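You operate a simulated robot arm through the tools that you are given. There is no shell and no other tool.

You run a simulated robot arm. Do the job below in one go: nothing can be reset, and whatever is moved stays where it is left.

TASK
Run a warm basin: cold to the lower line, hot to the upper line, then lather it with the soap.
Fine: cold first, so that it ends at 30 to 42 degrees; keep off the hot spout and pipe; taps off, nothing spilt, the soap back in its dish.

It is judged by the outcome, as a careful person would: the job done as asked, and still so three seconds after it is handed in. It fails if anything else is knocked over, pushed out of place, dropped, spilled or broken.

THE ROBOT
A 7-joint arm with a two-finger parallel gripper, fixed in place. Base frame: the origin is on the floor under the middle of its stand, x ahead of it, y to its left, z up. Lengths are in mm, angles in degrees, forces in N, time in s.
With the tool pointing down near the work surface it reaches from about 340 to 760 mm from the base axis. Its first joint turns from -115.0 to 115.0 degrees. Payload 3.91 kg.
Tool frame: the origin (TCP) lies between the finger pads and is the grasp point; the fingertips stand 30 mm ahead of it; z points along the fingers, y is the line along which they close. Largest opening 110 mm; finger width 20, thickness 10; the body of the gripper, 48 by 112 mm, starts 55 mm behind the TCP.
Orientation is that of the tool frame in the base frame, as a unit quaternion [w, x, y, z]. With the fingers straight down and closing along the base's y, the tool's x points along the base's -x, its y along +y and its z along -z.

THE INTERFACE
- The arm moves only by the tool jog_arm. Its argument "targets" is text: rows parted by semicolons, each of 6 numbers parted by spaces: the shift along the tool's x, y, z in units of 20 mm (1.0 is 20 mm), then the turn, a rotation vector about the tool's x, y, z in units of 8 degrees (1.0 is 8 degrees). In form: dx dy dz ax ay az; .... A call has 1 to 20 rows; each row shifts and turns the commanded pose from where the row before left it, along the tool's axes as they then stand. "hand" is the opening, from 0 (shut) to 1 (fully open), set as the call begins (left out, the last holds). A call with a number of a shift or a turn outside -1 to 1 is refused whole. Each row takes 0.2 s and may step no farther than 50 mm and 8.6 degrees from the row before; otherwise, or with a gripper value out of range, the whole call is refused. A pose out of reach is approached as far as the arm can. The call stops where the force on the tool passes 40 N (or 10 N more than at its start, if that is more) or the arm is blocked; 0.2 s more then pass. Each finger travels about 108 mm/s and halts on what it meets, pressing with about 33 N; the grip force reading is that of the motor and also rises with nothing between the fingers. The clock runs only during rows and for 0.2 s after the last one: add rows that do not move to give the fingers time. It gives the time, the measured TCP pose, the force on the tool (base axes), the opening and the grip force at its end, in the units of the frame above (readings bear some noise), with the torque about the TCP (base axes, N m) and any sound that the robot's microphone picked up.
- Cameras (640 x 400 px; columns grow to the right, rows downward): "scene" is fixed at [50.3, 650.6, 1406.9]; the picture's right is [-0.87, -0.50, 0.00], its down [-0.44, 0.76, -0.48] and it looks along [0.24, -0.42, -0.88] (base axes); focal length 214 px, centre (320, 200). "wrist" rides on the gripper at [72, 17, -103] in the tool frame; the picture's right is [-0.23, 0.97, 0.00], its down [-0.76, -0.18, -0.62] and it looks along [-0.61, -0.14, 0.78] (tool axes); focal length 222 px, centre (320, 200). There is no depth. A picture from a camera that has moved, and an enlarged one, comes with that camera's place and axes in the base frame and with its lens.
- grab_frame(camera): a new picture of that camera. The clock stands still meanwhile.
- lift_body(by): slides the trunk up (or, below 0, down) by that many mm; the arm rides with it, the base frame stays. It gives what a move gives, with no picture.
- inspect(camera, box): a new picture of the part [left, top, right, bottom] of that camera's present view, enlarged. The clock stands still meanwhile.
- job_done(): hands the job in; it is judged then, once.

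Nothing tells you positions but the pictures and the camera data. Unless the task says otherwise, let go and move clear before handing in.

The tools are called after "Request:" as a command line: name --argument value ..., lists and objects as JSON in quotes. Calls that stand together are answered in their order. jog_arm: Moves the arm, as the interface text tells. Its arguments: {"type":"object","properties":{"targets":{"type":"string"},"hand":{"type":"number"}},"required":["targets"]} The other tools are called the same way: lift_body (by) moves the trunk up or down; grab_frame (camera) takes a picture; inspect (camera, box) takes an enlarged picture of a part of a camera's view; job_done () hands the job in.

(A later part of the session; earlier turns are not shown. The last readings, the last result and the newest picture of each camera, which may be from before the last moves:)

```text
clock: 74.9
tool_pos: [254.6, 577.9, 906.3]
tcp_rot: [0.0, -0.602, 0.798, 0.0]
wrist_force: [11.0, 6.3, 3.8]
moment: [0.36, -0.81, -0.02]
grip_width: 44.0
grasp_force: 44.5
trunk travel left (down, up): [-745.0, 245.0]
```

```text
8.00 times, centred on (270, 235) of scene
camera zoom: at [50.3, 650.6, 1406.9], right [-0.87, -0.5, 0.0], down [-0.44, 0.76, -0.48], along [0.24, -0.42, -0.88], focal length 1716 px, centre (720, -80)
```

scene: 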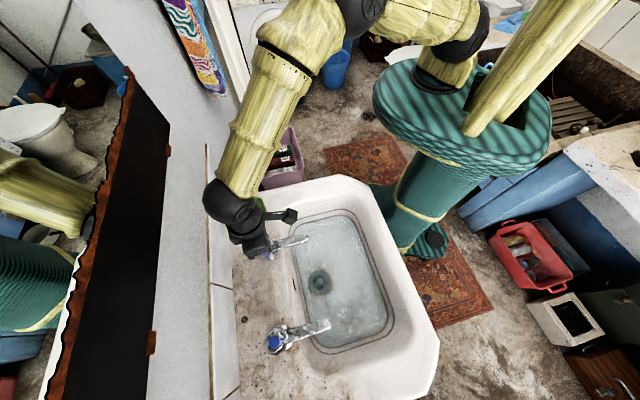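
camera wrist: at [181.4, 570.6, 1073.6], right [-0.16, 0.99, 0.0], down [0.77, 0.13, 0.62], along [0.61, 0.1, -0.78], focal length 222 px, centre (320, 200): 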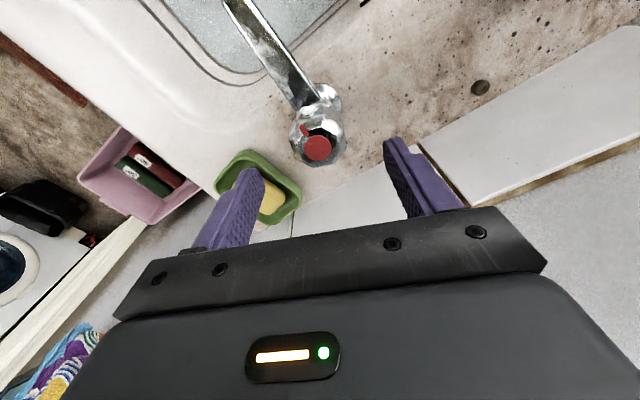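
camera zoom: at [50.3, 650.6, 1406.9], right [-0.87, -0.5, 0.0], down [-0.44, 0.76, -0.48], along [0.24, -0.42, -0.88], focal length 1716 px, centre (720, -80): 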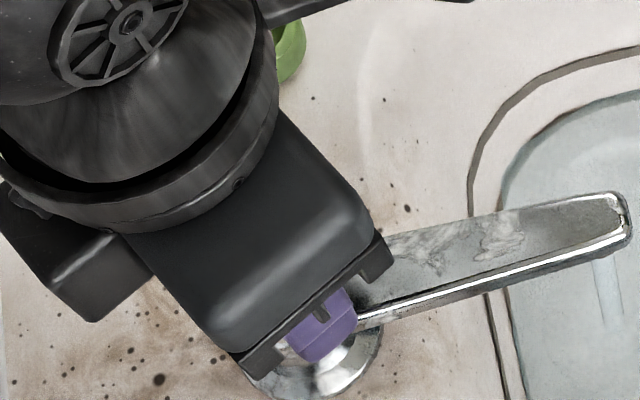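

A thin hot stream is falling and the level just covered the lower line. ~60 px remain to the upper line; continuing.

Request:
jog_arm --targets "0 0 0 0 0 0;0 0 0 0 0 0;0 0 0 0 0 0;0 0 0 0 0 0;0 0 0 0 0 0;0 0 0 0 0 0;0 0 0 0 0 0;0 0 0 0 0 0;0 0 0 0 0 0;0 0 0 0 0 0;0 0 0 0 0 0;0 0 0 0 0 0;0 0 0 0 0 0;0 0 0 0 0 0;0 0 0 0 0 0;0 0 0 0 0 0;0 0 0 0 0 0;0 0 0 0 0 0;0 0 0 0 0 0;0 0 0 0 0 0"

Request:
jog_arm --targets "0 0 0 0 0 0;0 0 0 0 0 0;0 0 0 0 0 0;0 0 0 0 0 0;0 0 0 0 0 0;0 0 0 0 0 0;0 0 0 0 0 0;0 0 0 0 0 0;0 0 0 0 0 0;0 0 0 0 0 0;0 0 0 0 0 0;0 0 0 0 0 0"

Request:
inspect --camera "scene" --box '[366, 298, 398, 318]'

Request:
inspect --camera "scene" --box '[340, 240, 372, 260]'

```text
clock: 79.1
tool_pos: [254.0, 577.5, 906.3]
tcp_rot: [-0.001, -0.603, 0.798, 0.001]
wrist_force: [9.2, 6.5, 9.6]
moment: [0.62, -0.63, -0.03]
grip_width: 43.9
grasp_force: 45.8
trunk travel left (down, up): [-745.0, 245.0]
```

```text
clock: 81.7
tool_pos: [254.1, 577.8, 906.4]
tcp_rot: [-0.002, -0.603, 0.797, 0.0]
wrist_force: [9.6, 9.2, 7.8]
moment: [-0.11, -1.2, 0.0]
grip_width: 44.0
grasp_force: 44.7
trunk travel left (down, up): [-745.0, 245.0]
```

```text
16.00 times, centred on (382, 308) of scene
camera zoom: at [50.3, 650.6, 1406.9], right [-0.87, -0.5, 0.0], down [-0.44, 0.76, -0.48], along [0.24, -0.42, -0.88], focal length 3432 px, centre (-672, -1528)
```

zoom: 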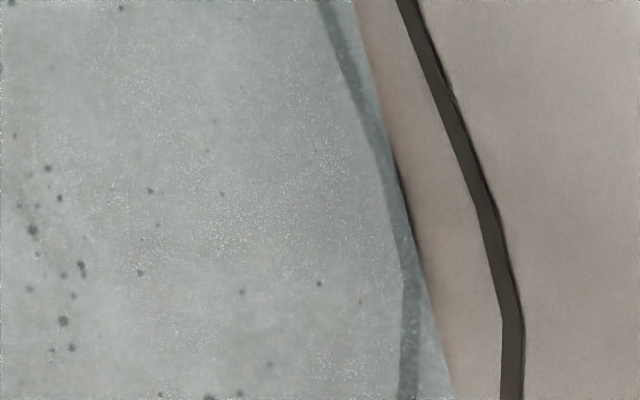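

```text
16.00 times, centred on (356, 250) of scene
camera zoom: at [50.3, 650.6, 1406.9], right [-0.87, -0.5, 0.0], down [-0.44, 0.76, -0.48], along [0.24, -0.42, -0.88], focal length 3432 px, centre (-256, -600)
```

zoom: 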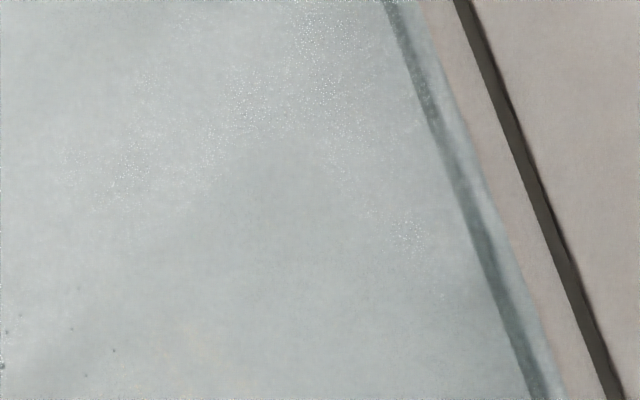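

2.6 px/s, ~37 px to the upper line's near edge. Waiting ~8 s more, then checking.

Request:
jog_arm --targets "0 0 0 0 0 0;0 0 0 0 0 0;0 0 0 0 0 0;0 0 0 0 0 0;0 0 0 0 0 0;0 0 0 0 0 0;0 0 0 0 0 0;0 0 0 0 0 0;0 0 0 0 0 0;0 0 0 0 0 0;0 0 0 0 0 0;0 0 0 0 0 0;0 0 0 0 0 0;0 0 0 0 0 0;0 0 0 0 0 0;0 0 0 0 0 0;0 0 0 0 0 0;0 0 0 0 0 0;0 0 0 0 0 0;0 0 0 0 0 0"

Request:
jog_arm --targets "0 0 0 0 0 0;0 0 0 0 0 0;0 0 0 0 0 0;0 0 0 0 0 0;0 0 0 0 0 0;0 0 0 0 0 0;0 0 0 0 0 0;0 0 0 0 0 0;0 0 0 0 0 0;0 0 0 0 0 0;0 0 0 0 0 0;0 0 0 0 0 0;0 0 0 0 0 0;0 0 0 0 0 0;0 0 0 0 0 0;0 0 0 0 0 0"

Request:
inspect --camera "scene" --box '[366, 298, 398, 318]'

Request:
inspect --camera "scene" --box '[340, 240, 372, 260]'

```text
clock: 85.9
tool_pos: [252.8, 578.3, 906.0]
tcp_rot: [0.0, -0.603, 0.798, 0.0]
wrist_force: [8.9, 7.3, 5.1]
moment: [0.04, -0.54, -0.01]
grip_width: 43.9
grasp_force: 44.3
trunk travel left (down, up): [-745.0, 245.0]
```

```text
clock: 89.3
tool_pos: [254.1, 577.2, 905.6]
tcp_rot: [-0.002, -0.602, 0.798, 0.0]
wrist_force: [6.1, 6.5, 3.2]
moment: [0.11, -1.03, 0.0]
grip_width: 43.9
grasp_force: 45.3
trunk travel left (down, up): [-745.0, 245.0]
```

```text
16.00 times, centred on (382, 308) of scene
camera zoom: at [50.3, 650.6, 1406.9], right [-0.87, -0.5, 0.0], down [-0.44, 0.76, -0.48], along [0.24, -0.42, -0.88], focal length 3432 px, centre (-672, -1528)
```

zoom: 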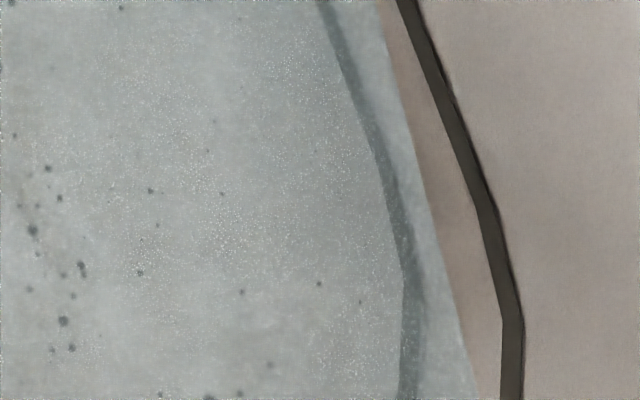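

```text
16.00 times, centred on (356, 250) of scene
camera zoom: at [50.3, 650.6, 1406.9], right [-0.87, -0.5, 0.0], down [-0.44, 0.76, -0.48], along [0.24, -0.42, -0.88], focal length 3432 px, centre (-256, -600)
```

zoom: 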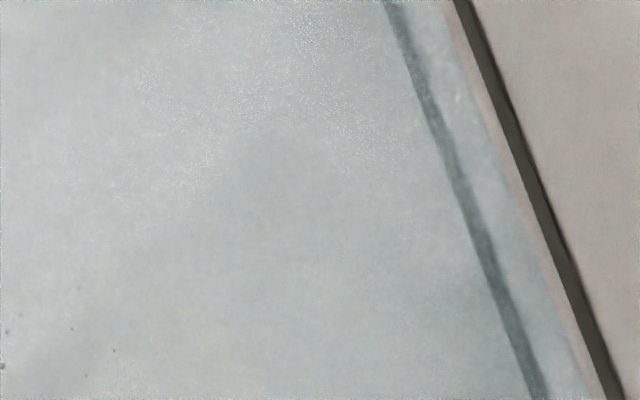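

~10 px to the line's near edge at ~3.3 px/s. Waiting 3 s then rechecking.

Request:
jog_arm --targets "0 0 0 0 0 0;0 0 0 0 0 0;0 0 0 0 0 0;0 0 0 0 0 0;0 0 0 0 0 0;0 0 0 0 0 0;0 0 0 0 0 0;0 0 0 0 0 0;0 0 0 0 0 0;0 0 0 0 0 0;0 0 0 0 0 0;0 0 0 0 0 0;0 0 0 0 0 0;0 0 0 0 0 0;0 0 0 0 0 0"

Request:
inspect --camera "scene" --box '[340, 240, 372, 260]'

```text
clock: 92.5
tool_pos: [253.2, 577.8, 905.4]
tcp_rot: [-0.001, -0.602, 0.799, 0.0]
wrist_force: [6.3, 6.7, 1.5]
moment: [-0.47, -0.9, -0.05]
grip_width: 44.0
grasp_force: 44.7
trunk travel left (down, up): [-745.0, 245.0]
```

```text
16.00 times, centred on (356, 250) of scene
camera zoom: at [50.3, 650.6, 1406.9], right [-0.87, -0.5, 0.0], down [-0.44, 0.76, -0.48], along [0.24, -0.42, -0.88], focal length 3432 px, centre (-256, -600)
```

zoom: 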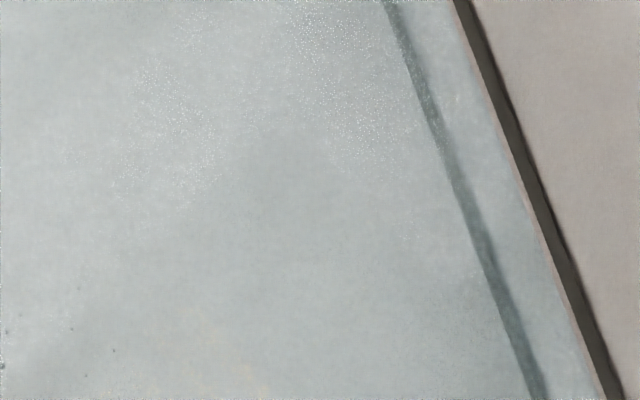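

Almost at the upper line. Holding 2.4 s more, then turning the hot knob back its full 51.6° to shut it.

Request:
jog_arm --targets "0 0 0 0 0 0;0 0 0 0 0 0;0 0 0 0 0 0;0 0 0 0 0 0;0 0 0 0 0 0;0 0 0 0 0 0;0 0 0 0 0 0;0 0 0 0 0 0;0 0 0 0 0 0;0 0 0 0 0 0;0 0 0 0 0 0;0 0 0 0 0 0;0 0 0 0 0 0.806;0 0 0 0 0 0.806;0 0 0 0 0 0.806;0 0 0 0 0 0.806;0 0 0 0 0 0.806;0 0 0 0 0 0.806;0 0 0 0 0 0.807;0 0 0 0 0 0.807"

Request:
inspect --camera "scene" --box '[340, 240, 372, 260]'

Request:
inspect --camera "wrist" --box '[190, 90, 450, 250]'

Request:
inspect --camera "scene" --box '[220, 190, 440, 360]'

```text
clock: 96.7
tool_pos: [252.9, 579.3, 906.0]
tcp_rot: [-0.001, -0.194, 0.981, 0.001]
wrist_force: [0.3, 11.4, -1.2]
moment: [0.69, -0.74, 0.06]
grip_width: 44.0
grasp_force: 45.7
trunk travel left (down, up): [-745.0, 245.0]
```

```text
16.00 times, centred on (356, 250) of scene
camera zoom: at [50.3, 650.6, 1406.9], right [-0.87, -0.5, 0.0], down [-0.44, 0.76, -0.48], along [0.24, -0.42, -0.88], focal length 3432 px, centre (-256, -600)
```

zoom: 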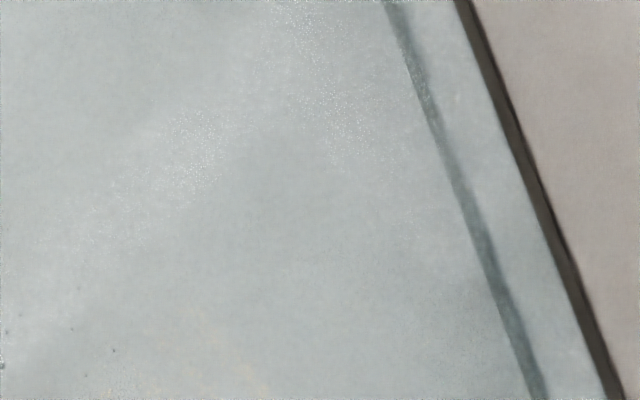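

```text
2.46 times, centred on (320, 170) of wrist
camera zoom: at [179.6, 568.2, 1009.6], right [-0.16, 0.99, 0.0], down [0.77, 0.13, 0.62], along [0.61, 0.1, -0.78], focal length 547 px, centre (320, 274)
```

zoom: 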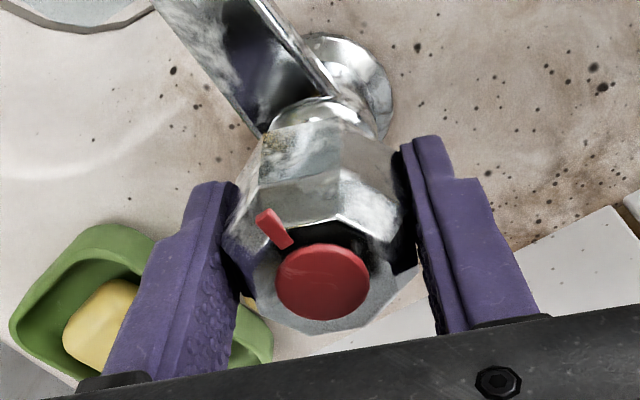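

```text
2.35 times, centred on (330, 275) of scene
camera zoom: at [50.3, 650.6, 1406.9], right [-0.87, -0.5, 0.0], down [-0.44, 0.76, -0.48], along [0.24, -0.42, -0.88], focal length 505 px, centre (296, 24)
```

zoom: 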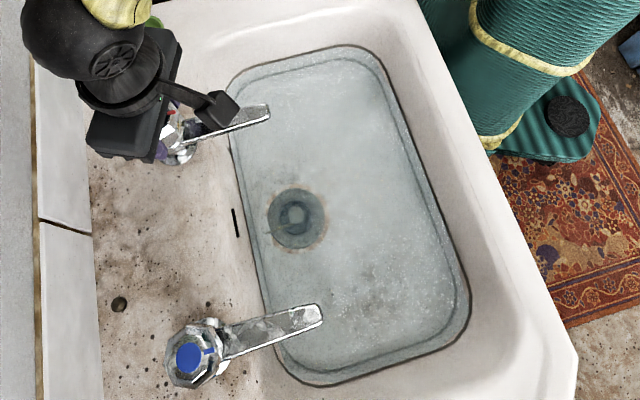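

Water sits on the upper line and the hot knob is back where it began. Releasing, rising straight up, and then looking at the soap.

Request:
jog_arm --targets "0 0 0 0 0 0;0 0 0 0 0 0;0 0 0 0 0 0;0 0 -1 0 0 0;0 0 -1 0 0 0;0 0 -1 0 0 0;0 0 -1 0 0 0;0 0 -1 0 0 0;0 0 -1 0 0 0" --hand 0.75

Request:
grab_frame --camera "wrist"

Request:
inspect --camera "scene" --box '[340, 240, 372, 260]'

Request:
inspect --camera "scene" --box '[220, 180, 290, 230]'

```text
clock: 98.7
tool_pos: [253.9, 576.8, 1026.5]
tcp_rot: [0.0, -0.195, 0.981, 0.0]
wrist_force: [-0.2, -0.4, -0.6]
moment: [0.04, -0.02, -0.03]
grip_width: 82.6
grasp_force: 0.1
trunk travel left (down, up): [-745.0, 245.0]
```

```text
taken
camera wrist: at [181.0, 566.3, 1130.4], right [-0.16, 0.99, 0.0], down [0.77, 0.13, 0.62], along [0.61, 0.1, -0.78], focal length 222 px, centre (320, 200)
```

wrist: 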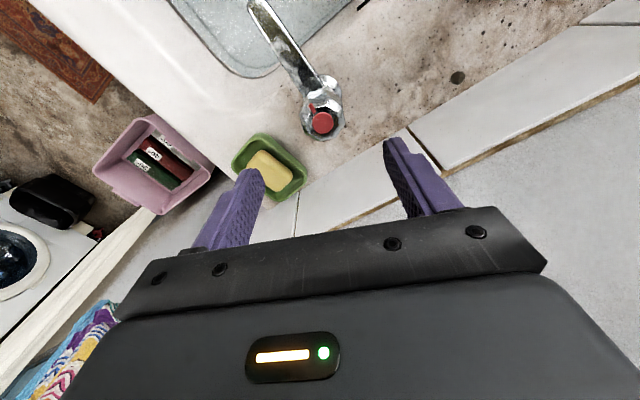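

```text
16.00 times, centred on (356, 250) of scene
camera zoom: at [50.3, 650.6, 1406.9], right [-0.87, -0.5, 0.0], down [-0.44, 0.76, -0.48], along [0.24, -0.42, -0.88], focal length 3432 px, centre (-256, -600)
```

zoom: 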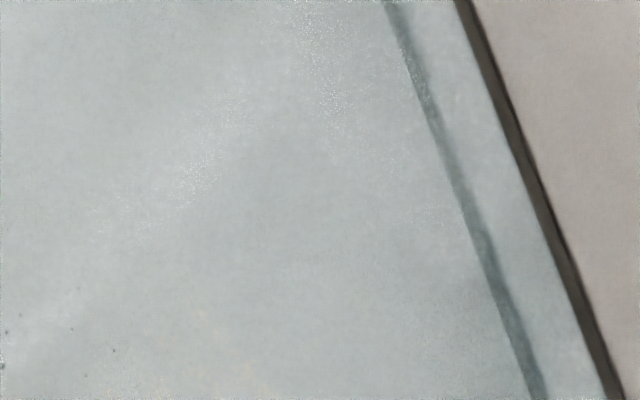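

```text
8.00 times, centred on (255, 205) of scene
camera zoom: at [50.3, 650.6, 1406.9], right [-0.87, -0.5, 0.0], down [-0.44, 0.76, -0.48], along [0.24, -0.42, -0.88], focal length 1716 px, centre (840, 160)
```

zoom: 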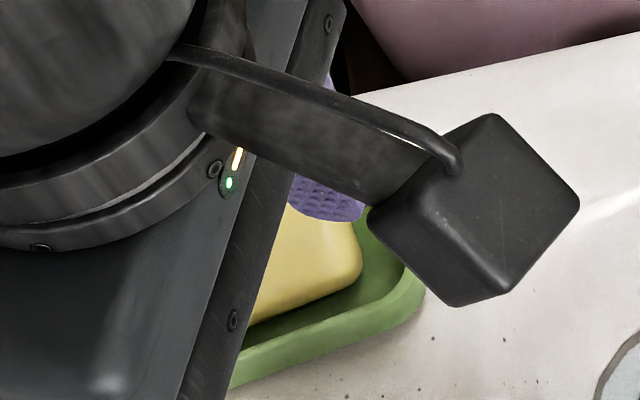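

Level is steady at the upper line. Now the soap: around [362,522], bar long axis at ~56° azimuth. I'll yaw so the fingers would close across the bar and move above it for a close look at bar and dish heights.

Request:
jog_arm --targets "0 0 0 0 0 -0.85;0 0 0 0 0 -0.85;0 0 0 0 0 -0.85;0 0 0 0 0 -0.85;0 0 0 0 0 -0.85;-0.098 -0.86 0.1 0 0 0;-0.098 -0.86 0.1 0 0 0;-0.098 -0.86 0.1 0 0 0;-0.098 -0.86 0.1 0 0 0;-0.098 -0.86 0.1 0 0 0;-0.098 -0.86 0.1 0 0 0;-0.098 -0.86 0.1 0 0 0"

Request:
grab_frame --camera "wrist"

Request:
grab_frame --camera "scene"

```text
clock: 101.3
tool_pos: [361.9, 522.4, 1011.7]
tcp_rot: [-0.002, -0.474, 0.88, 0.0]
wrist_force: [-0.6, 0.2, 0.6]
moment: [0.01, -0.04, -0.01]
grip_width: 82.5
grasp_force: 0.0
trunk travel left (down, up): [-745.0, 245.0]
```

```text
taken
camera wrist: at [308.7, 473.1, 1115.6], right [-0.69, 0.73, 0.0], down [0.57, 0.54, 0.62], along [0.45, 0.43, -0.78], focal length 222 px, centre (320, 200)
```

wrist: 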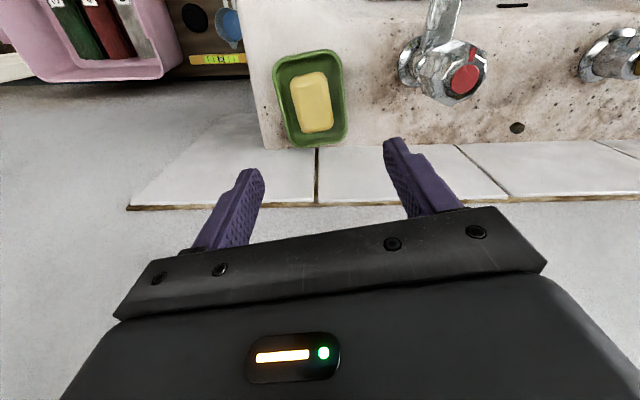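

```text
taken
```

scene: 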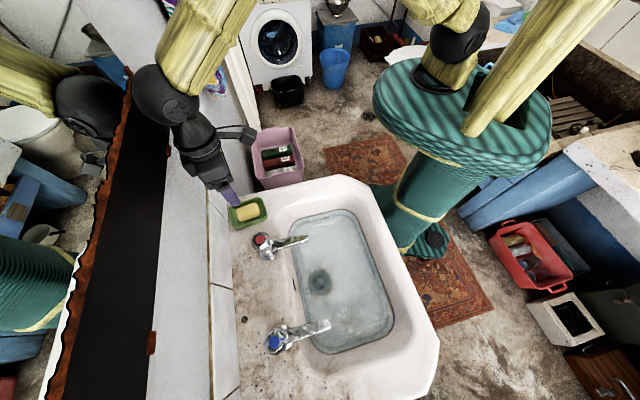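

Request:
inspect --camera "wrist" --box '[260, 35, 360, 155]'

Request:
inspect --camera "scene" --box '[220, 188, 280, 232]'

```text
3.33 times, centred on (310, 95) of wrist
camera zoom: at [308.7, 473.1, 1115.6], right [-0.69, 0.73, 0.0], down [0.57, 0.54, 0.62], along [0.45, 0.43, -0.78], focal length 740 px, centre (353, 550)
```

zoom: 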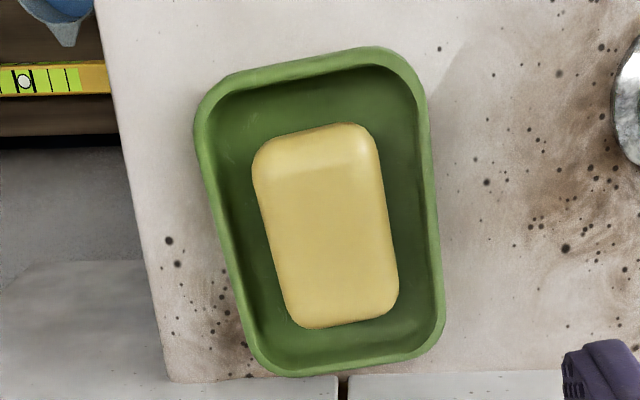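

```text
9.09 times, centred on (250, 210) of scene
camera zoom: at [50.3, 650.6, 1406.9], right [-0.87, -0.5, 0.0], down [-0.44, 0.76, -0.48], along [0.24, -0.42, -0.88], focal length 1950 px, centre (956, 109)
```

zoom: 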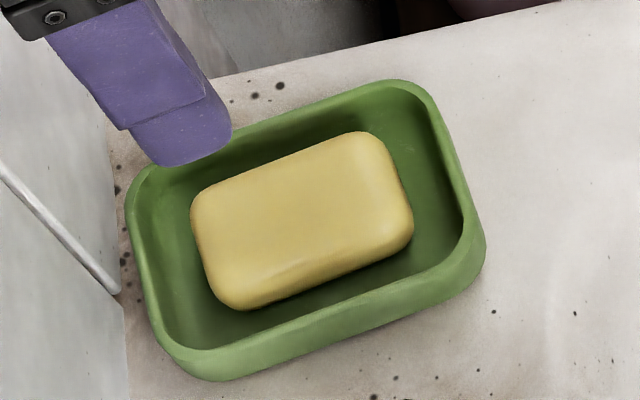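

Stereo puts the soap top at about [369,519,840] and the dish rim at ~843, so the bar sits within the dish with roughly 11 mm gaps. I need that more exactly before choosing how to grip.

Request:
inspect --camera "wrist" --box '[274, 80, 350, 128]'

Request:
inspect --camera "wrist" --box '[268, 46, 350, 98]'

Request:
inspect --camera "wrist" --box '[274, 104, 350, 152]'

```text
8.33 times, centred on (312, 104) of wrist
camera zoom: at [308.7, 473.1, 1115.6], right [-0.69, 0.73, 0.0], down [0.57, 0.54, 0.62], along [0.45, 0.43, -0.78], focal length 1851 px, centre (387, 1000)
```

zoom: 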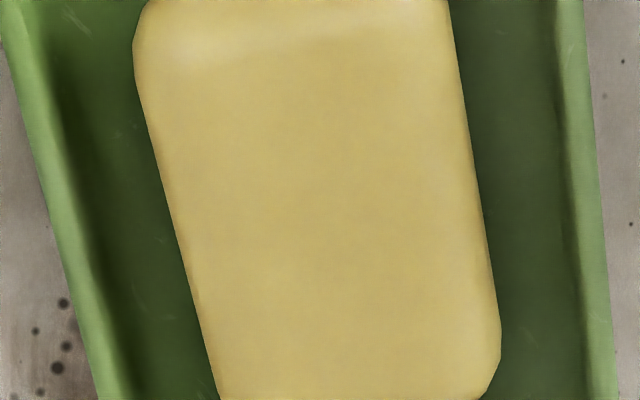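

```text
7.69 times, centred on (309, 72) of wrist
camera zoom: at [308.7, 473.1, 1115.6], right [-0.69, 0.73, 0.0], down [0.57, 0.54, 0.62], along [0.45, 0.43, -0.78], focal length 1709 px, centre (405, 1185)
```

zoom: 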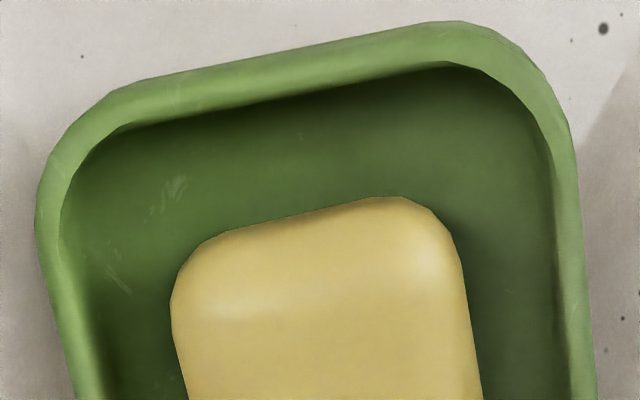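

```text
8.33 times, centred on (312, 128) of wrist
camera zoom: at [308.7, 473.1, 1115.6], right [-0.69, 0.73, 0.0], down [0.57, 0.54, 0.62], along [0.45, 0.43, -0.78], focal length 1851 px, centre (387, 800)
```

zoom: 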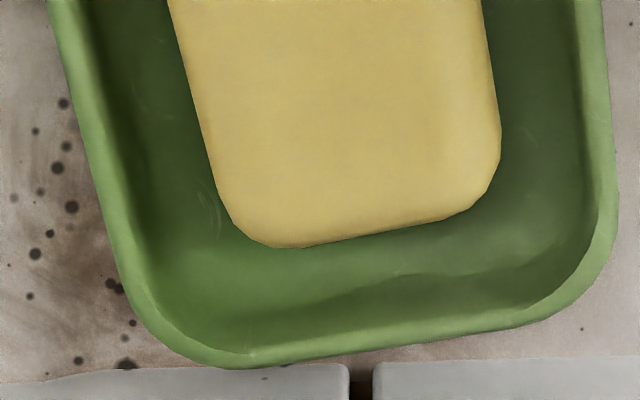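

The dish's inner clear width is ~69.6 mm and the bar ~44 mm, so 10 mm fingers fit in the side gaps with ~1 mm to spare if centred at [370.3,520.2] with a 47 mm opening. I'll align yaw, set that opening and come down to just above the rim to check visually.

Request:
jog_arm --targets "0 0 0 0 0 0.4;-0.163 -0.4 0 0 0 0;0 0 0.89 0 0 0;0 0 0.89 0 0 0;0 0 0.89 0 0 0;0 0 0.89 0 0 0;0 0 0.89 0 0 0;0 0 0.89 0 0 0;0 0 0.89 0 0 0;0 0 0 0 0 0" --hand 0.427

Request:
grab_frame --camera "wrist"

Request:
inspect --camera "wrist" --box '[250, 110, 400, 220]'

Request:
inspect --camera "scene" --box '[210, 180, 290, 235]'

```text
clock: 103.5
tool_pos: [370.3, 520.8, 888.0]
tcp_rot: [-0.001, -0.448, 0.894, 0.001]
wrist_force: [0.9, 0.0, -0.4]
moment: [0.02, 0.02, -0.03]
grip_width: 47.1
grasp_force: 0.0
trunk travel left (down, up): [-745.0, 245.0]
```

```text
taken
camera wrist: at [314.1, 474.1, 991.4], right [-0.65, 0.76, 0.0], down [0.6, 0.51, 0.62], along [0.47, 0.4, -0.78], focal length 222 px, centre (320, 200)
```

wrist: 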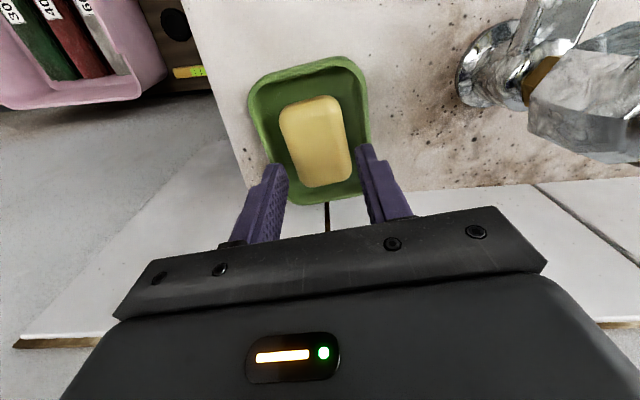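

```text
3.64 times, centred on (325, 165) of wrist
camera zoom: at [314.1, 474.1, 991.4], right [-0.65, 0.76, 0.0], down [0.6, 0.51, 0.62], along [0.47, 0.4, -0.78], focal length 808 px, centre (302, 327)
```

zoom: 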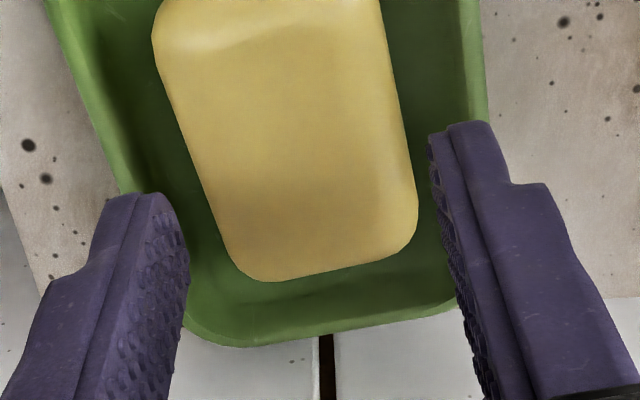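

```text
7.27 times, centred on (250, 208) of scene
camera zoom: at [50.3, 650.6, 1406.9], right [-0.87, -0.5, 0.0], down [-0.44, 0.76, -0.48], along [0.24, -0.42, -0.88], focal length 1560 px, centre (829, 146)
```

zoom: 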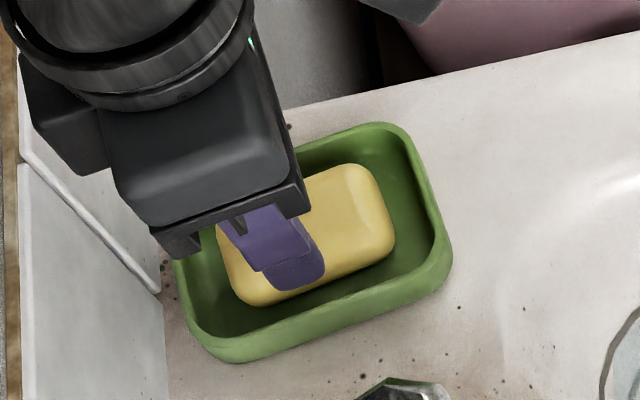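

The alignment is close. I'll zoom on both fingertip/gap areas to fine-tune before lowering.

Request:
inspect --camera "wrist" --box '[255, 125, 315, 170]'

Request:
inspect --camera "wrist" --box '[325, 105, 385, 150]'

```text
8.89 times, centred on (285, 148) of wrist
camera zoom: at [314.1, 474.1, 991.4], right [-0.65, 0.76, 0.0], down [0.6, 0.51, 0.62], along [0.47, 0.4, -0.78], focal length 1974 px, centre (631, 667)
```

zoom: 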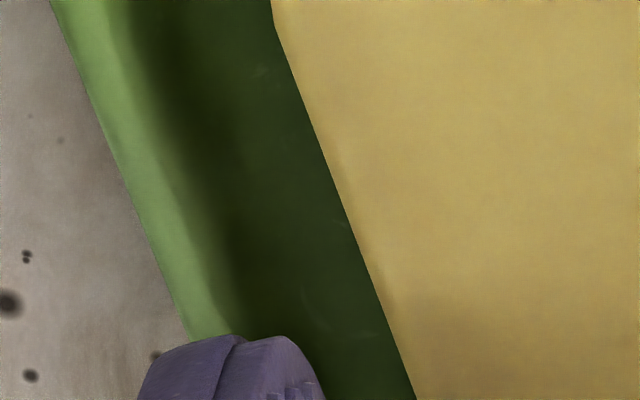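

```text
8.89 times, centred on (355, 128) of wrist
camera zoom: at [314.1, 474.1, 991.4], right [-0.65, 0.76, 0.0], down [0.6, 0.51, 0.62], along [0.47, 0.4, -0.78], focal length 1974 px, centre (9, 844)
```

zoom: 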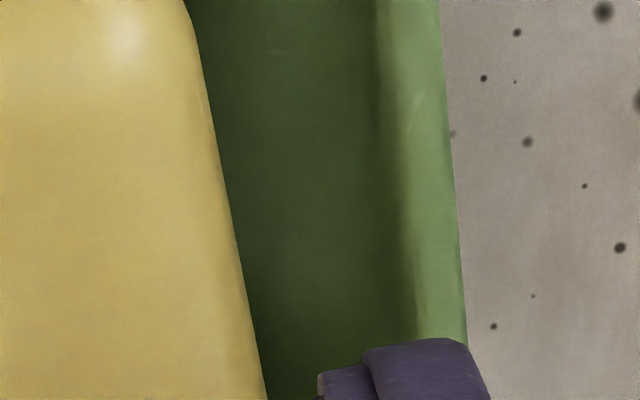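

Measured in this view: dish clear width ≈68 mm centred 0.7 mm to the tool's −y, bar ≈45 mm wide. I'll shift −0.7 mm, set 46 mm opening, and lower to just above the rim for a last check.

Request:
jog_arm --targets "0 -0.035 0.26 0 0 0;0 0 0.265 0 0 0;0 0 0 0 0 0" --hand 0.42

Request:
inspect --camera "wrist" --box '[250, 110, 400, 220]'

Request:
inspect --camera "wrist" --box '[255, 135, 315, 180]'

Request:
inspect --camera "wrist" --box '[325, 115, 385, 160]'

```text
clock: 104.3
tool_pos: [369.9, 520.7, 876.5]
tcp_rot: [-0.002, -0.449, 0.894, 0.0]
wrist_force: [0.3, -0.1, 0.4]
moment: [0.03, 0.0, 0.02]
grip_width: 46.1
grasp_force: 0.1
trunk travel left (down, up): [-745.0, 245.0]
```

```text
3.64 times, centred on (325, 165) of wrist
camera zoom: at [314.3, 473.1, 980.7], right [-0.65, 0.76, 0.0], down [0.6, 0.51, 0.62], along [0.47, 0.4, -0.78], focal length 808 px, centre (302, 327)
```

zoom: 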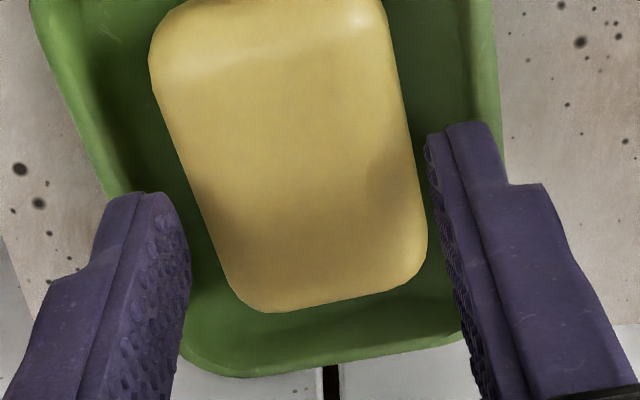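

```text
8.89 times, centred on (285, 158) of wrist
camera zoom: at [314.3, 473.1, 980.7], right [-0.65, 0.76, 0.0], down [0.6, 0.51, 0.62], along [0.47, 0.4, -0.78], focal length 1974 px, centre (631, 578)
```

zoom: 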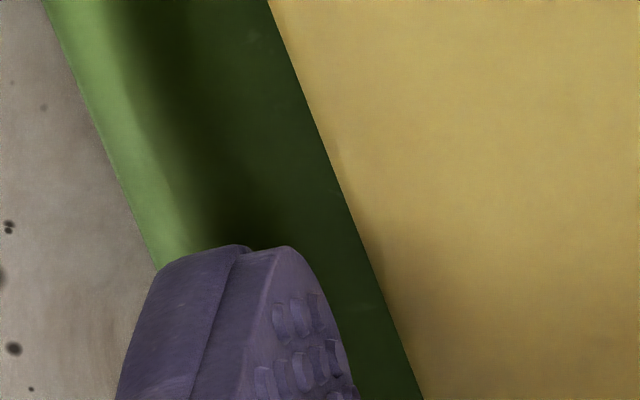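

```text
8.89 times, centred on (355, 138) of wrist
camera zoom: at [314.3, 473.1, 980.7], right [-0.65, 0.76, 0.0], down [0.6, 0.51, 0.62], along [0.47, 0.4, -0.78], focal length 1974 px, centre (9, 756)
```

zoom: 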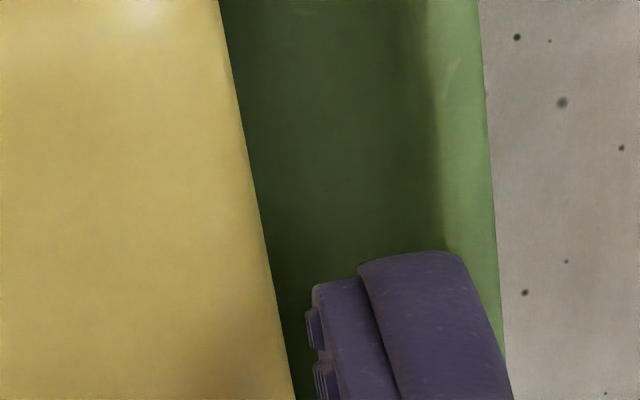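

Margins are about 0.6–1 mm outside and near zero inside, workable since the bar can slide a touch. Lowering gently in small steps while watching the force.

Request:
jog_arm --targets "0 0 0.15 0 0 0;0 0 0.15 0 0 0;0 0 0.15 0 0 0" --hand 0.423

Request:
inspect --camera "wrist" --box '[250, 110, 400, 220]'

```text
clock: 105.1
tool_pos: [369.8, 520.0, 867.3]
tcp_rot: [-0.001, -0.449, 0.894, 0.0]
wrist_force: [1.6, 0.6, 0.0]
moment: [0.01, 0.02, 0.0]
grip_width: 46.3
grasp_force: 0.1
trunk travel left (down, up): [-745.0, 245.0]
```

```text
3.64 times, centred on (325, 165) of wrist
camera zoom: at [313.8, 473.0, 971.7], right [-0.65, 0.76, 0.0], down [0.6, 0.51, 0.62], along [0.47, 0.4, -0.78], focal length 808 px, centre (302, 327)
```

zoom: 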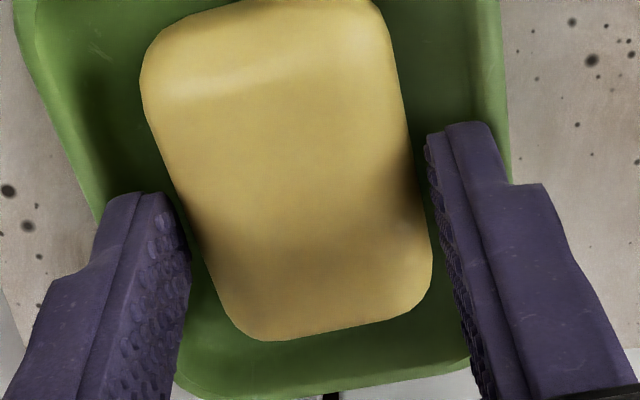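

Fingertips are now inside the rim with no contact. Lowering another ~10 mm.

Request:
jog_arm --targets "0 0 0.13 0 0 0;0 0 0.13 0 0 0;0 0 0.13 0 0 0;0 0 0.13 0 0 0"

Request:
inspect --camera "wrist" --box '[250, 110, 400, 220]'

Request:
inspect --camera "scene" --box '[215, 185, 285, 235]'

```text
clock: 106.1
tool_pos: [369.6, 520.2, 856.9]
tcp_rot: [-0.001, -0.45, 0.893, 0.0]
wrist_force: [-0.1, -0.1, 0.0]
moment: [-0.01, -0.03, 0.01]
grip_width: 46.2
grasp_force: 0.1
trunk travel left (down, up): [-745.0, 245.0]
```

```text
3.64 times, centred on (325, 165) of wrist
camera zoom: at [313.5, 473.4, 961.2], right [-0.65, 0.76, 0.0], down [0.6, 0.51, 0.62], along [0.47, 0.4, -0.78], focal length 808 px, centre (302, 327)
```

zoom: 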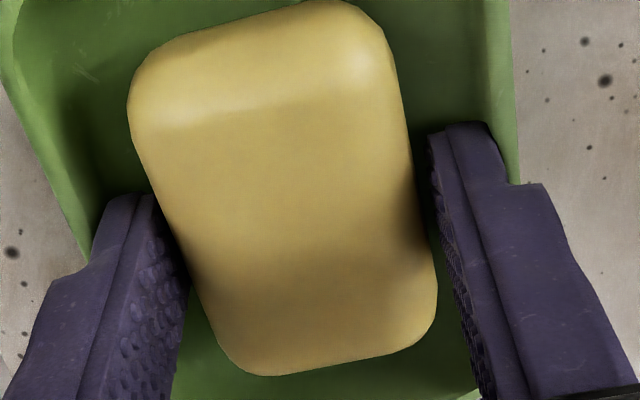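

```text
8.00 times, centred on (250, 210) of scene
camera zoom: at [50.3, 650.6, 1406.9], right [-0.87, -0.5, 0.0], down [-0.44, 0.76, -0.48], along [0.24, -0.42, -0.88], focal length 1716 px, centre (880, 120)
```

zoom: 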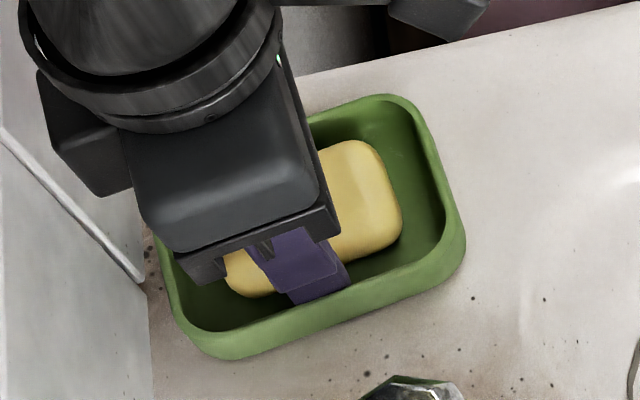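

No contact and well placed around the bar. A touch lower, then closing on the soap.

Request:
jog_arm --targets "0 0 0.1 0 0 0;0 0 0 0 0 0"

Request:
jog_arm --targets "0 0 0 0 0 0;0 0 0 0 0 0;0 0 0 0 0 0" --hand 0

Request:
inspect --camera "wrist" --box '[250, 110, 400, 220]'

```text
clock: 106.7
tool_pos: [370.0, 520.9, 854.7]
tcp_rot: [-0.001, -0.449, 0.894, 0.001]
wrist_force: [0.0, 0.3, 0.4]
moment: [-0.02, -0.01, -0.01]
grip_width: 46.1
grasp_force: 0.0
trunk travel left (down, up): [-745.0, 245.0]
```

```text
clock: 107.5
tool_pos: [369.5, 520.3, 856.3]
tcp_rot: [-0.001, -0.449, 0.894, 0.0]
wrist_force: [-0.1, -0.3, 0.0]
moment: [0.02, 0.0, 0.0]
grip_width: 43.2
grasp_force: 33.1
trunk travel left (down, up): [-745.0, 245.0]
```

```text
3.64 times, centred on (325, 165) of wrist
camera zoom: at [313.6, 473.3, 959.2], right [-0.65, 0.76, 0.0], down [0.6, 0.51, 0.62], along [0.47, 0.4, -0.78], focal length 808 px, centre (302, 327)
```

zoom: 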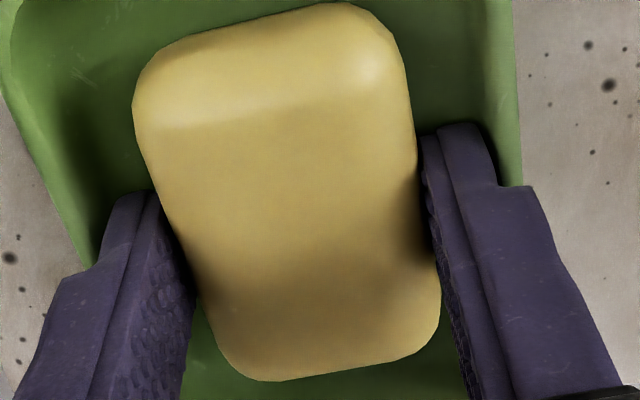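

Soap held at 43.2 mm. Lifting it straight up out of the dish.

Request:
jog_arm --targets "0 0 -0.3 0 0 0;0 0 -0.5 0 0 0;0 0 -0.8 0 0 0;0 0 -1 0 0 0;0 0 -1 0 0 0;0 0 -1 0 0 0"

Request:
grab_frame --camera "wrist"

Request:
inspect --camera "scene" --box '[190, 150, 300, 240]'

```text
clock: 108.9
tool_pos: [371.4, 520.4, 950.5]
tcp_rot: [-0.001, -0.448, 0.894, 0.001]
wrist_force: [-0.5, 0.3, -0.1]
moment: [-0.06, 0.0, -0.01]
grip_width: 43.1
grasp_force: 32.8
trunk travel left (down, up): [-745.0, 245.0]
```

```text
taken
camera wrist: at [314.1, 473.1, 1052.2], right [-0.65, 0.76, 0.0], down [0.6, 0.5, 0.62], along [0.47, 0.4, -0.78], focal length 222 px, centre (320, 200)
```

wrist: 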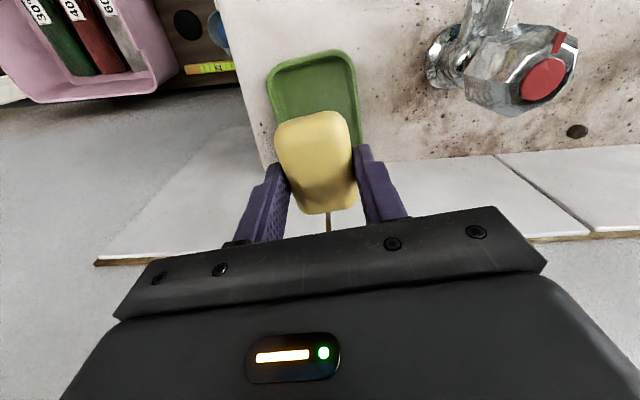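

```text
4.44 times, centred on (245, 195) of scene
camera zoom: at [50.3, 650.6, 1406.9], right [-0.87, -0.5, 0.0], down [-0.44, 0.76, -0.48], along [0.24, -0.42, -0.88], focal length 953 px, centre (653, 222)
```

zoom: 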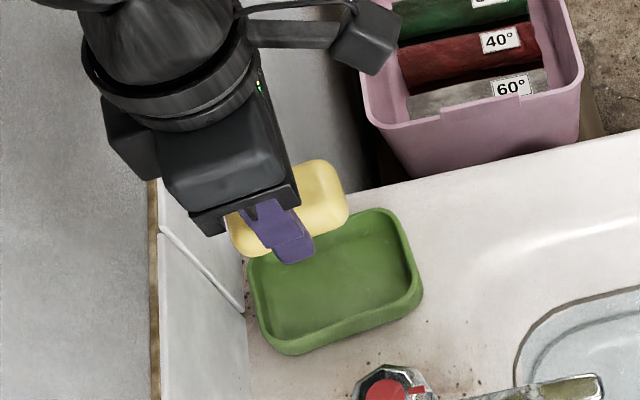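

The dish stayed put and the bar is firmly held. I'll rise above the tap height and carry it over to the open front-centre of the bowl, away from both spouts.

Request:
jog_arm --targets "0 0 -0.9 0 0 0;0 0 -0.9 0 0 0;0 0 -0.9 0 0 0;0.712 0.929 0 0 0 0;0.712 0.929 0 0 0 0;0.712 0.929 0 0 0 0;0.712 0.929 0 0 0 0;0.712 0.929 0 0 0 0;0.712 0.929 0 0 0 0;0.712 0.929 0 0 0 0;0.712 0.929 0 0 0 0;0.712 0.929 0 0 0 0;0.712 0.929 0 0 0 0;0.712 0.929 0 0 0 0;0.712 0.929 0 0 0 0;0.712 0.929 0 0 0 0;0.712 0.929 0 0 0 0"

Request:
grab_frame --camera "wrist"

Request:
grab_frame --camera "scene"

```text
clock: 112.5
tool_pos: [40.9, 515.1, 1002.8]
tcp_rot: [-0.001, -0.449, 0.894, 0.0]
wrist_force: [0.0, -0.4, -0.7]
moment: [0.02, -0.03, -0.04]
grip_width: 42.9
grasp_force: 32.6
trunk travel left (down, up): [-745.0, 245.0]
```

```text
taken
camera wrist: at [-14.8, 468.7, 1106.0], right [-0.65, 0.76, 0.0], down [0.6, 0.51, 0.62], along [0.47, 0.4, -0.78], focal length 222 px, centre (320, 200)
```

wrist: 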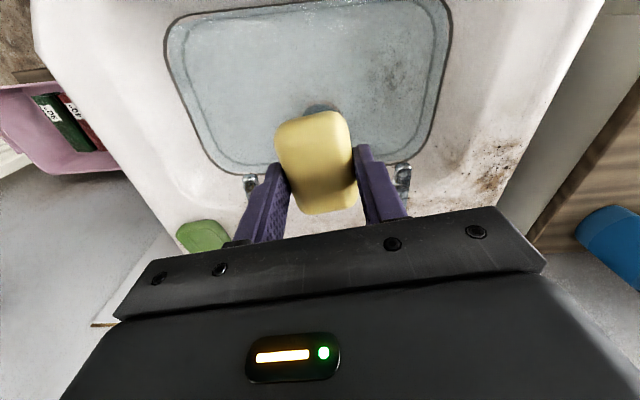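

```text
taken
```

scene: 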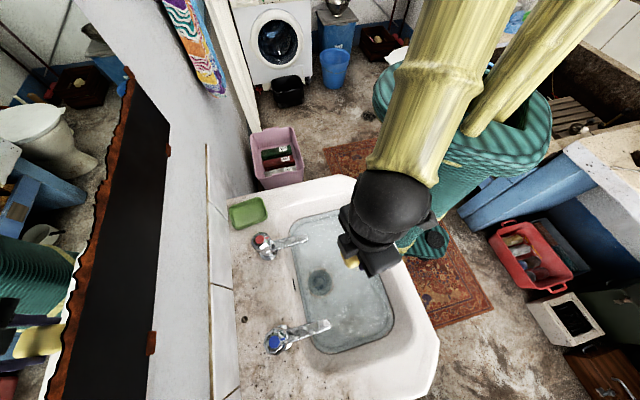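

Over the front-centre of the bowl now. Lowering to bring the bar just above the water.

Request:
jog_arm --targets "0 0 0.95 0 0 0;0 0 0.95 0 0 0;0 0 0.95 0 0 0;0 0 0.95 0 0 0;0 0 0.95 0 0 0;0 0 0.95 0 0 0;0 0 0.95 0 0 0;0 0 0.95 0 0 0;0 0 0.95 0 0 0"

Request:
grab_frame --camera "wrist"

Request:
inspect --camera "scene" --box '[280, 180, 440, 340]'

```text
clock: 114.5
tool_pos: [42.1, 516.0, 832.2]
tcp_rot: [-0.001, -0.448, 0.894, 0.001]
wrist_force: [-0.2, 0.2, -0.7]
moment: [-0.02, 0.03, 0.03]
grip_width: 42.8
grasp_force: 32.9
trunk travel left (down, up): [-745.0, 245.0]
```

```text
taken
camera wrist: at [-14.1, 469.7, 935.2], right [-0.65, 0.76, 0.0], down [0.6, 0.5, 0.62], along [0.47, 0.4, -0.78], focal length 222 px, centre (320, 200)
```

wrist: 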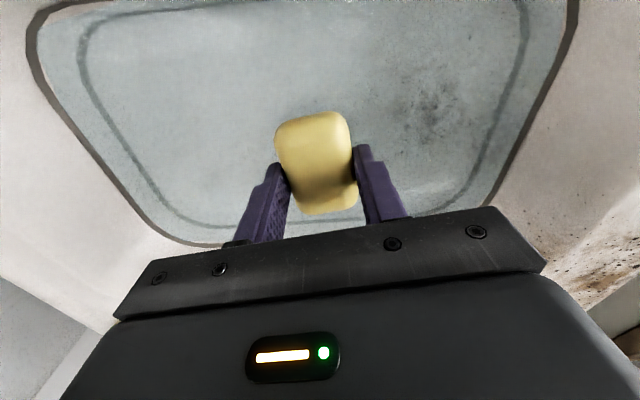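

```text
2.50 times, centred on (360, 260) of scene
camera zoom: at [50.3, 650.6, 1406.9], right [-0.87, -0.5, 0.0], down [-0.44, 0.76, -0.48], along [0.24, -0.42, -0.88], focal length 536 px, centre (220, 50)
```

zoom: 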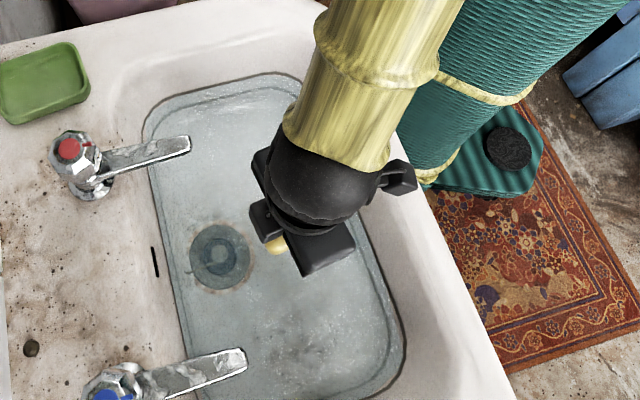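

Lowering in steps until the bar enters the water.

Request:
jog_arm --targets "0 0 0.75 0 0 0;0 0 0.75 0 0 0"

Request:
inspect --camera "wrist" --box '[220, 80, 420, 240]'

Request:
inspect --camera "scene" --box '[320, 230, 400, 290]'

```text
clock: 115.1
tool_pos: [42.8, 514.6, 801.9]
tcp_rot: [-0.001, -0.448, 0.894, 0.0]
wrist_force: [1.3, 1.1, -0.7]
moment: [0.0, 0.03, -0.03]
grip_width: 43.3
grasp_force: 33.5
trunk travel left (down, up): [-745.0, 245.0]
```

```text
2.50 times, centred on (320, 160) of wrist
camera zoom: at [-12.7, 469.5, 905.1], right [-0.65, 0.76, 0.0], down [0.6, 0.51, 0.62], along [0.47, 0.4, -0.78], focal length 555 px, centre (320, 300)
```

zoom: 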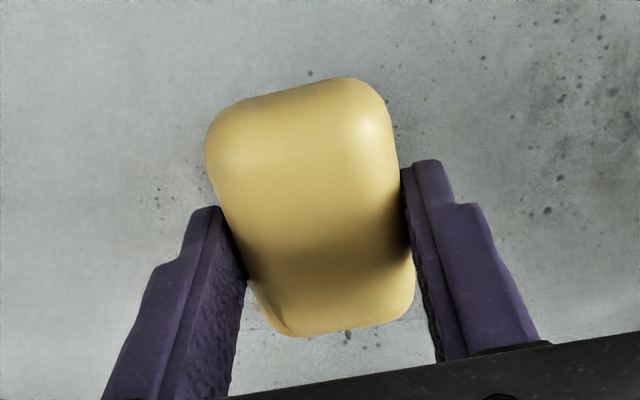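

```text
6.67 times, centred on (360, 260) of scene
camera zoom: at [50.3, 650.6, 1406.9], right [-0.87, -0.5, 0.0], down [-0.44, 0.76, -0.48], along [0.24, -0.42, -0.88], focal length 1430 px, centre (53, -200)
```

zoom: 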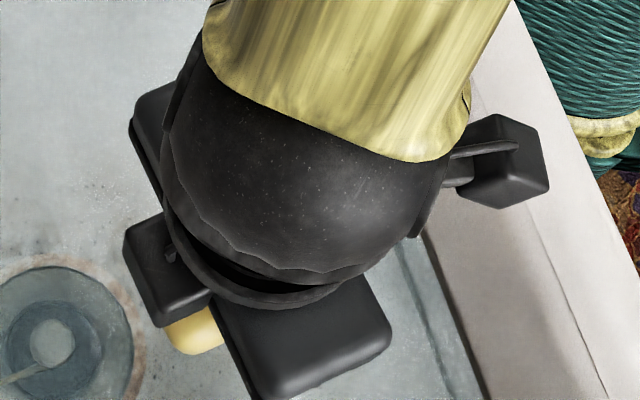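

Not yet touching. Lowering another 15 mm.

Request:
jog_arm --targets "0 0 0.4 0 0 0;0 0 0.4 0 0 0"

Request:
inspect --camera "wrist" --box '[220, 80, 420, 240]'

Request:
grab_frame --camera "scene"

```text
clock: 115.7
tool_pos: [43.3, 516.1, 785.1]
tcp_rot: [-0.002, -0.45, 0.893, 0.0]
wrist_force: [-0.9, -0.8, -0.1]
moment: [0.05, -0.01, -0.02]
grip_width: 43.0
grasp_force: 33.5
trunk travel left (down, up): [-745.0, 245.0]
```

```text
2.50 times, centred on (320, 160) of wrist
camera zoom: at [-13.4, 469.3, 888.9], right [-0.65, 0.76, 0.0], down [0.6, 0.51, 0.62], along [0.47, 0.4, -0.78], focal length 555 px, centre (320, 300)
```

zoom: 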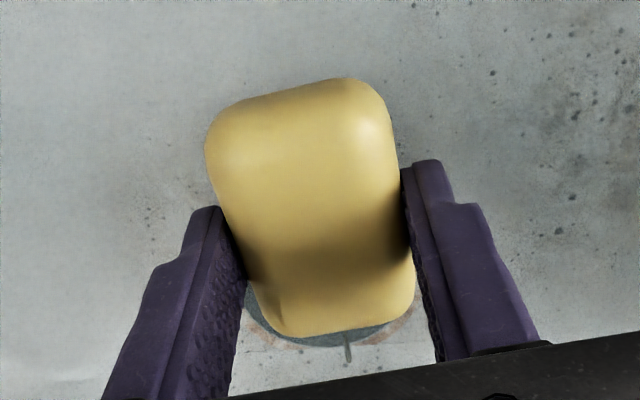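

```text
taken
```

scene: 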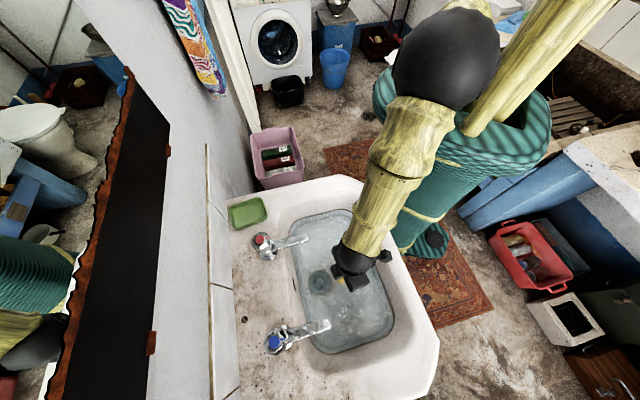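

Request:
jog_arm --targets "0 0 0.35 0 0 0;0 0 0.35 0 0 0"

Request:
inspect --camera "wrist" --box '[220, 80, 420, 240]'

Request:
inspect --camera "scene" --box '[300, 220, 420, 310]'

```text
clock: 116.3
tool_pos: [41.9, 516.1, 770.5]
tcp_rot: [-0.001, -0.448, 0.894, 0.001]
wrist_force: [-0.2, 0.5, -1.2]
moment: [0.0, -0.02, 0.01]
grip_width: 43.0
grasp_force: 33.5
trunk travel left (down, up): [-745.0, 245.0]
```

```text
2.50 times, centred on (320, 160) of wrist
camera zoom: at [-14.2, 469.5, 874.7], right [-0.65, 0.76, 0.0], down [0.6, 0.51, 0.62], along [0.47, 0.4, -0.78], focal length 555 px, centre (320, 300)
```

zoom: 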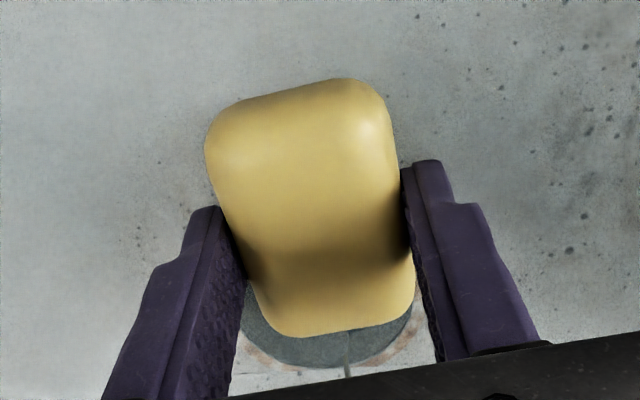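

```text
4.44 times, centred on (360, 265) of scene
camera zoom: at [50.3, 650.6, 1406.9], right [-0.87, -0.5, 0.0], down [-0.44, 0.76, -0.48], along [0.24, -0.42, -0.88], focal length 953 px, centre (142, -89)
```

zoom: 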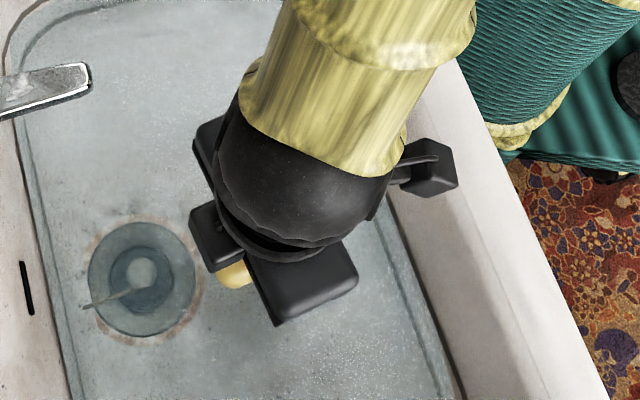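

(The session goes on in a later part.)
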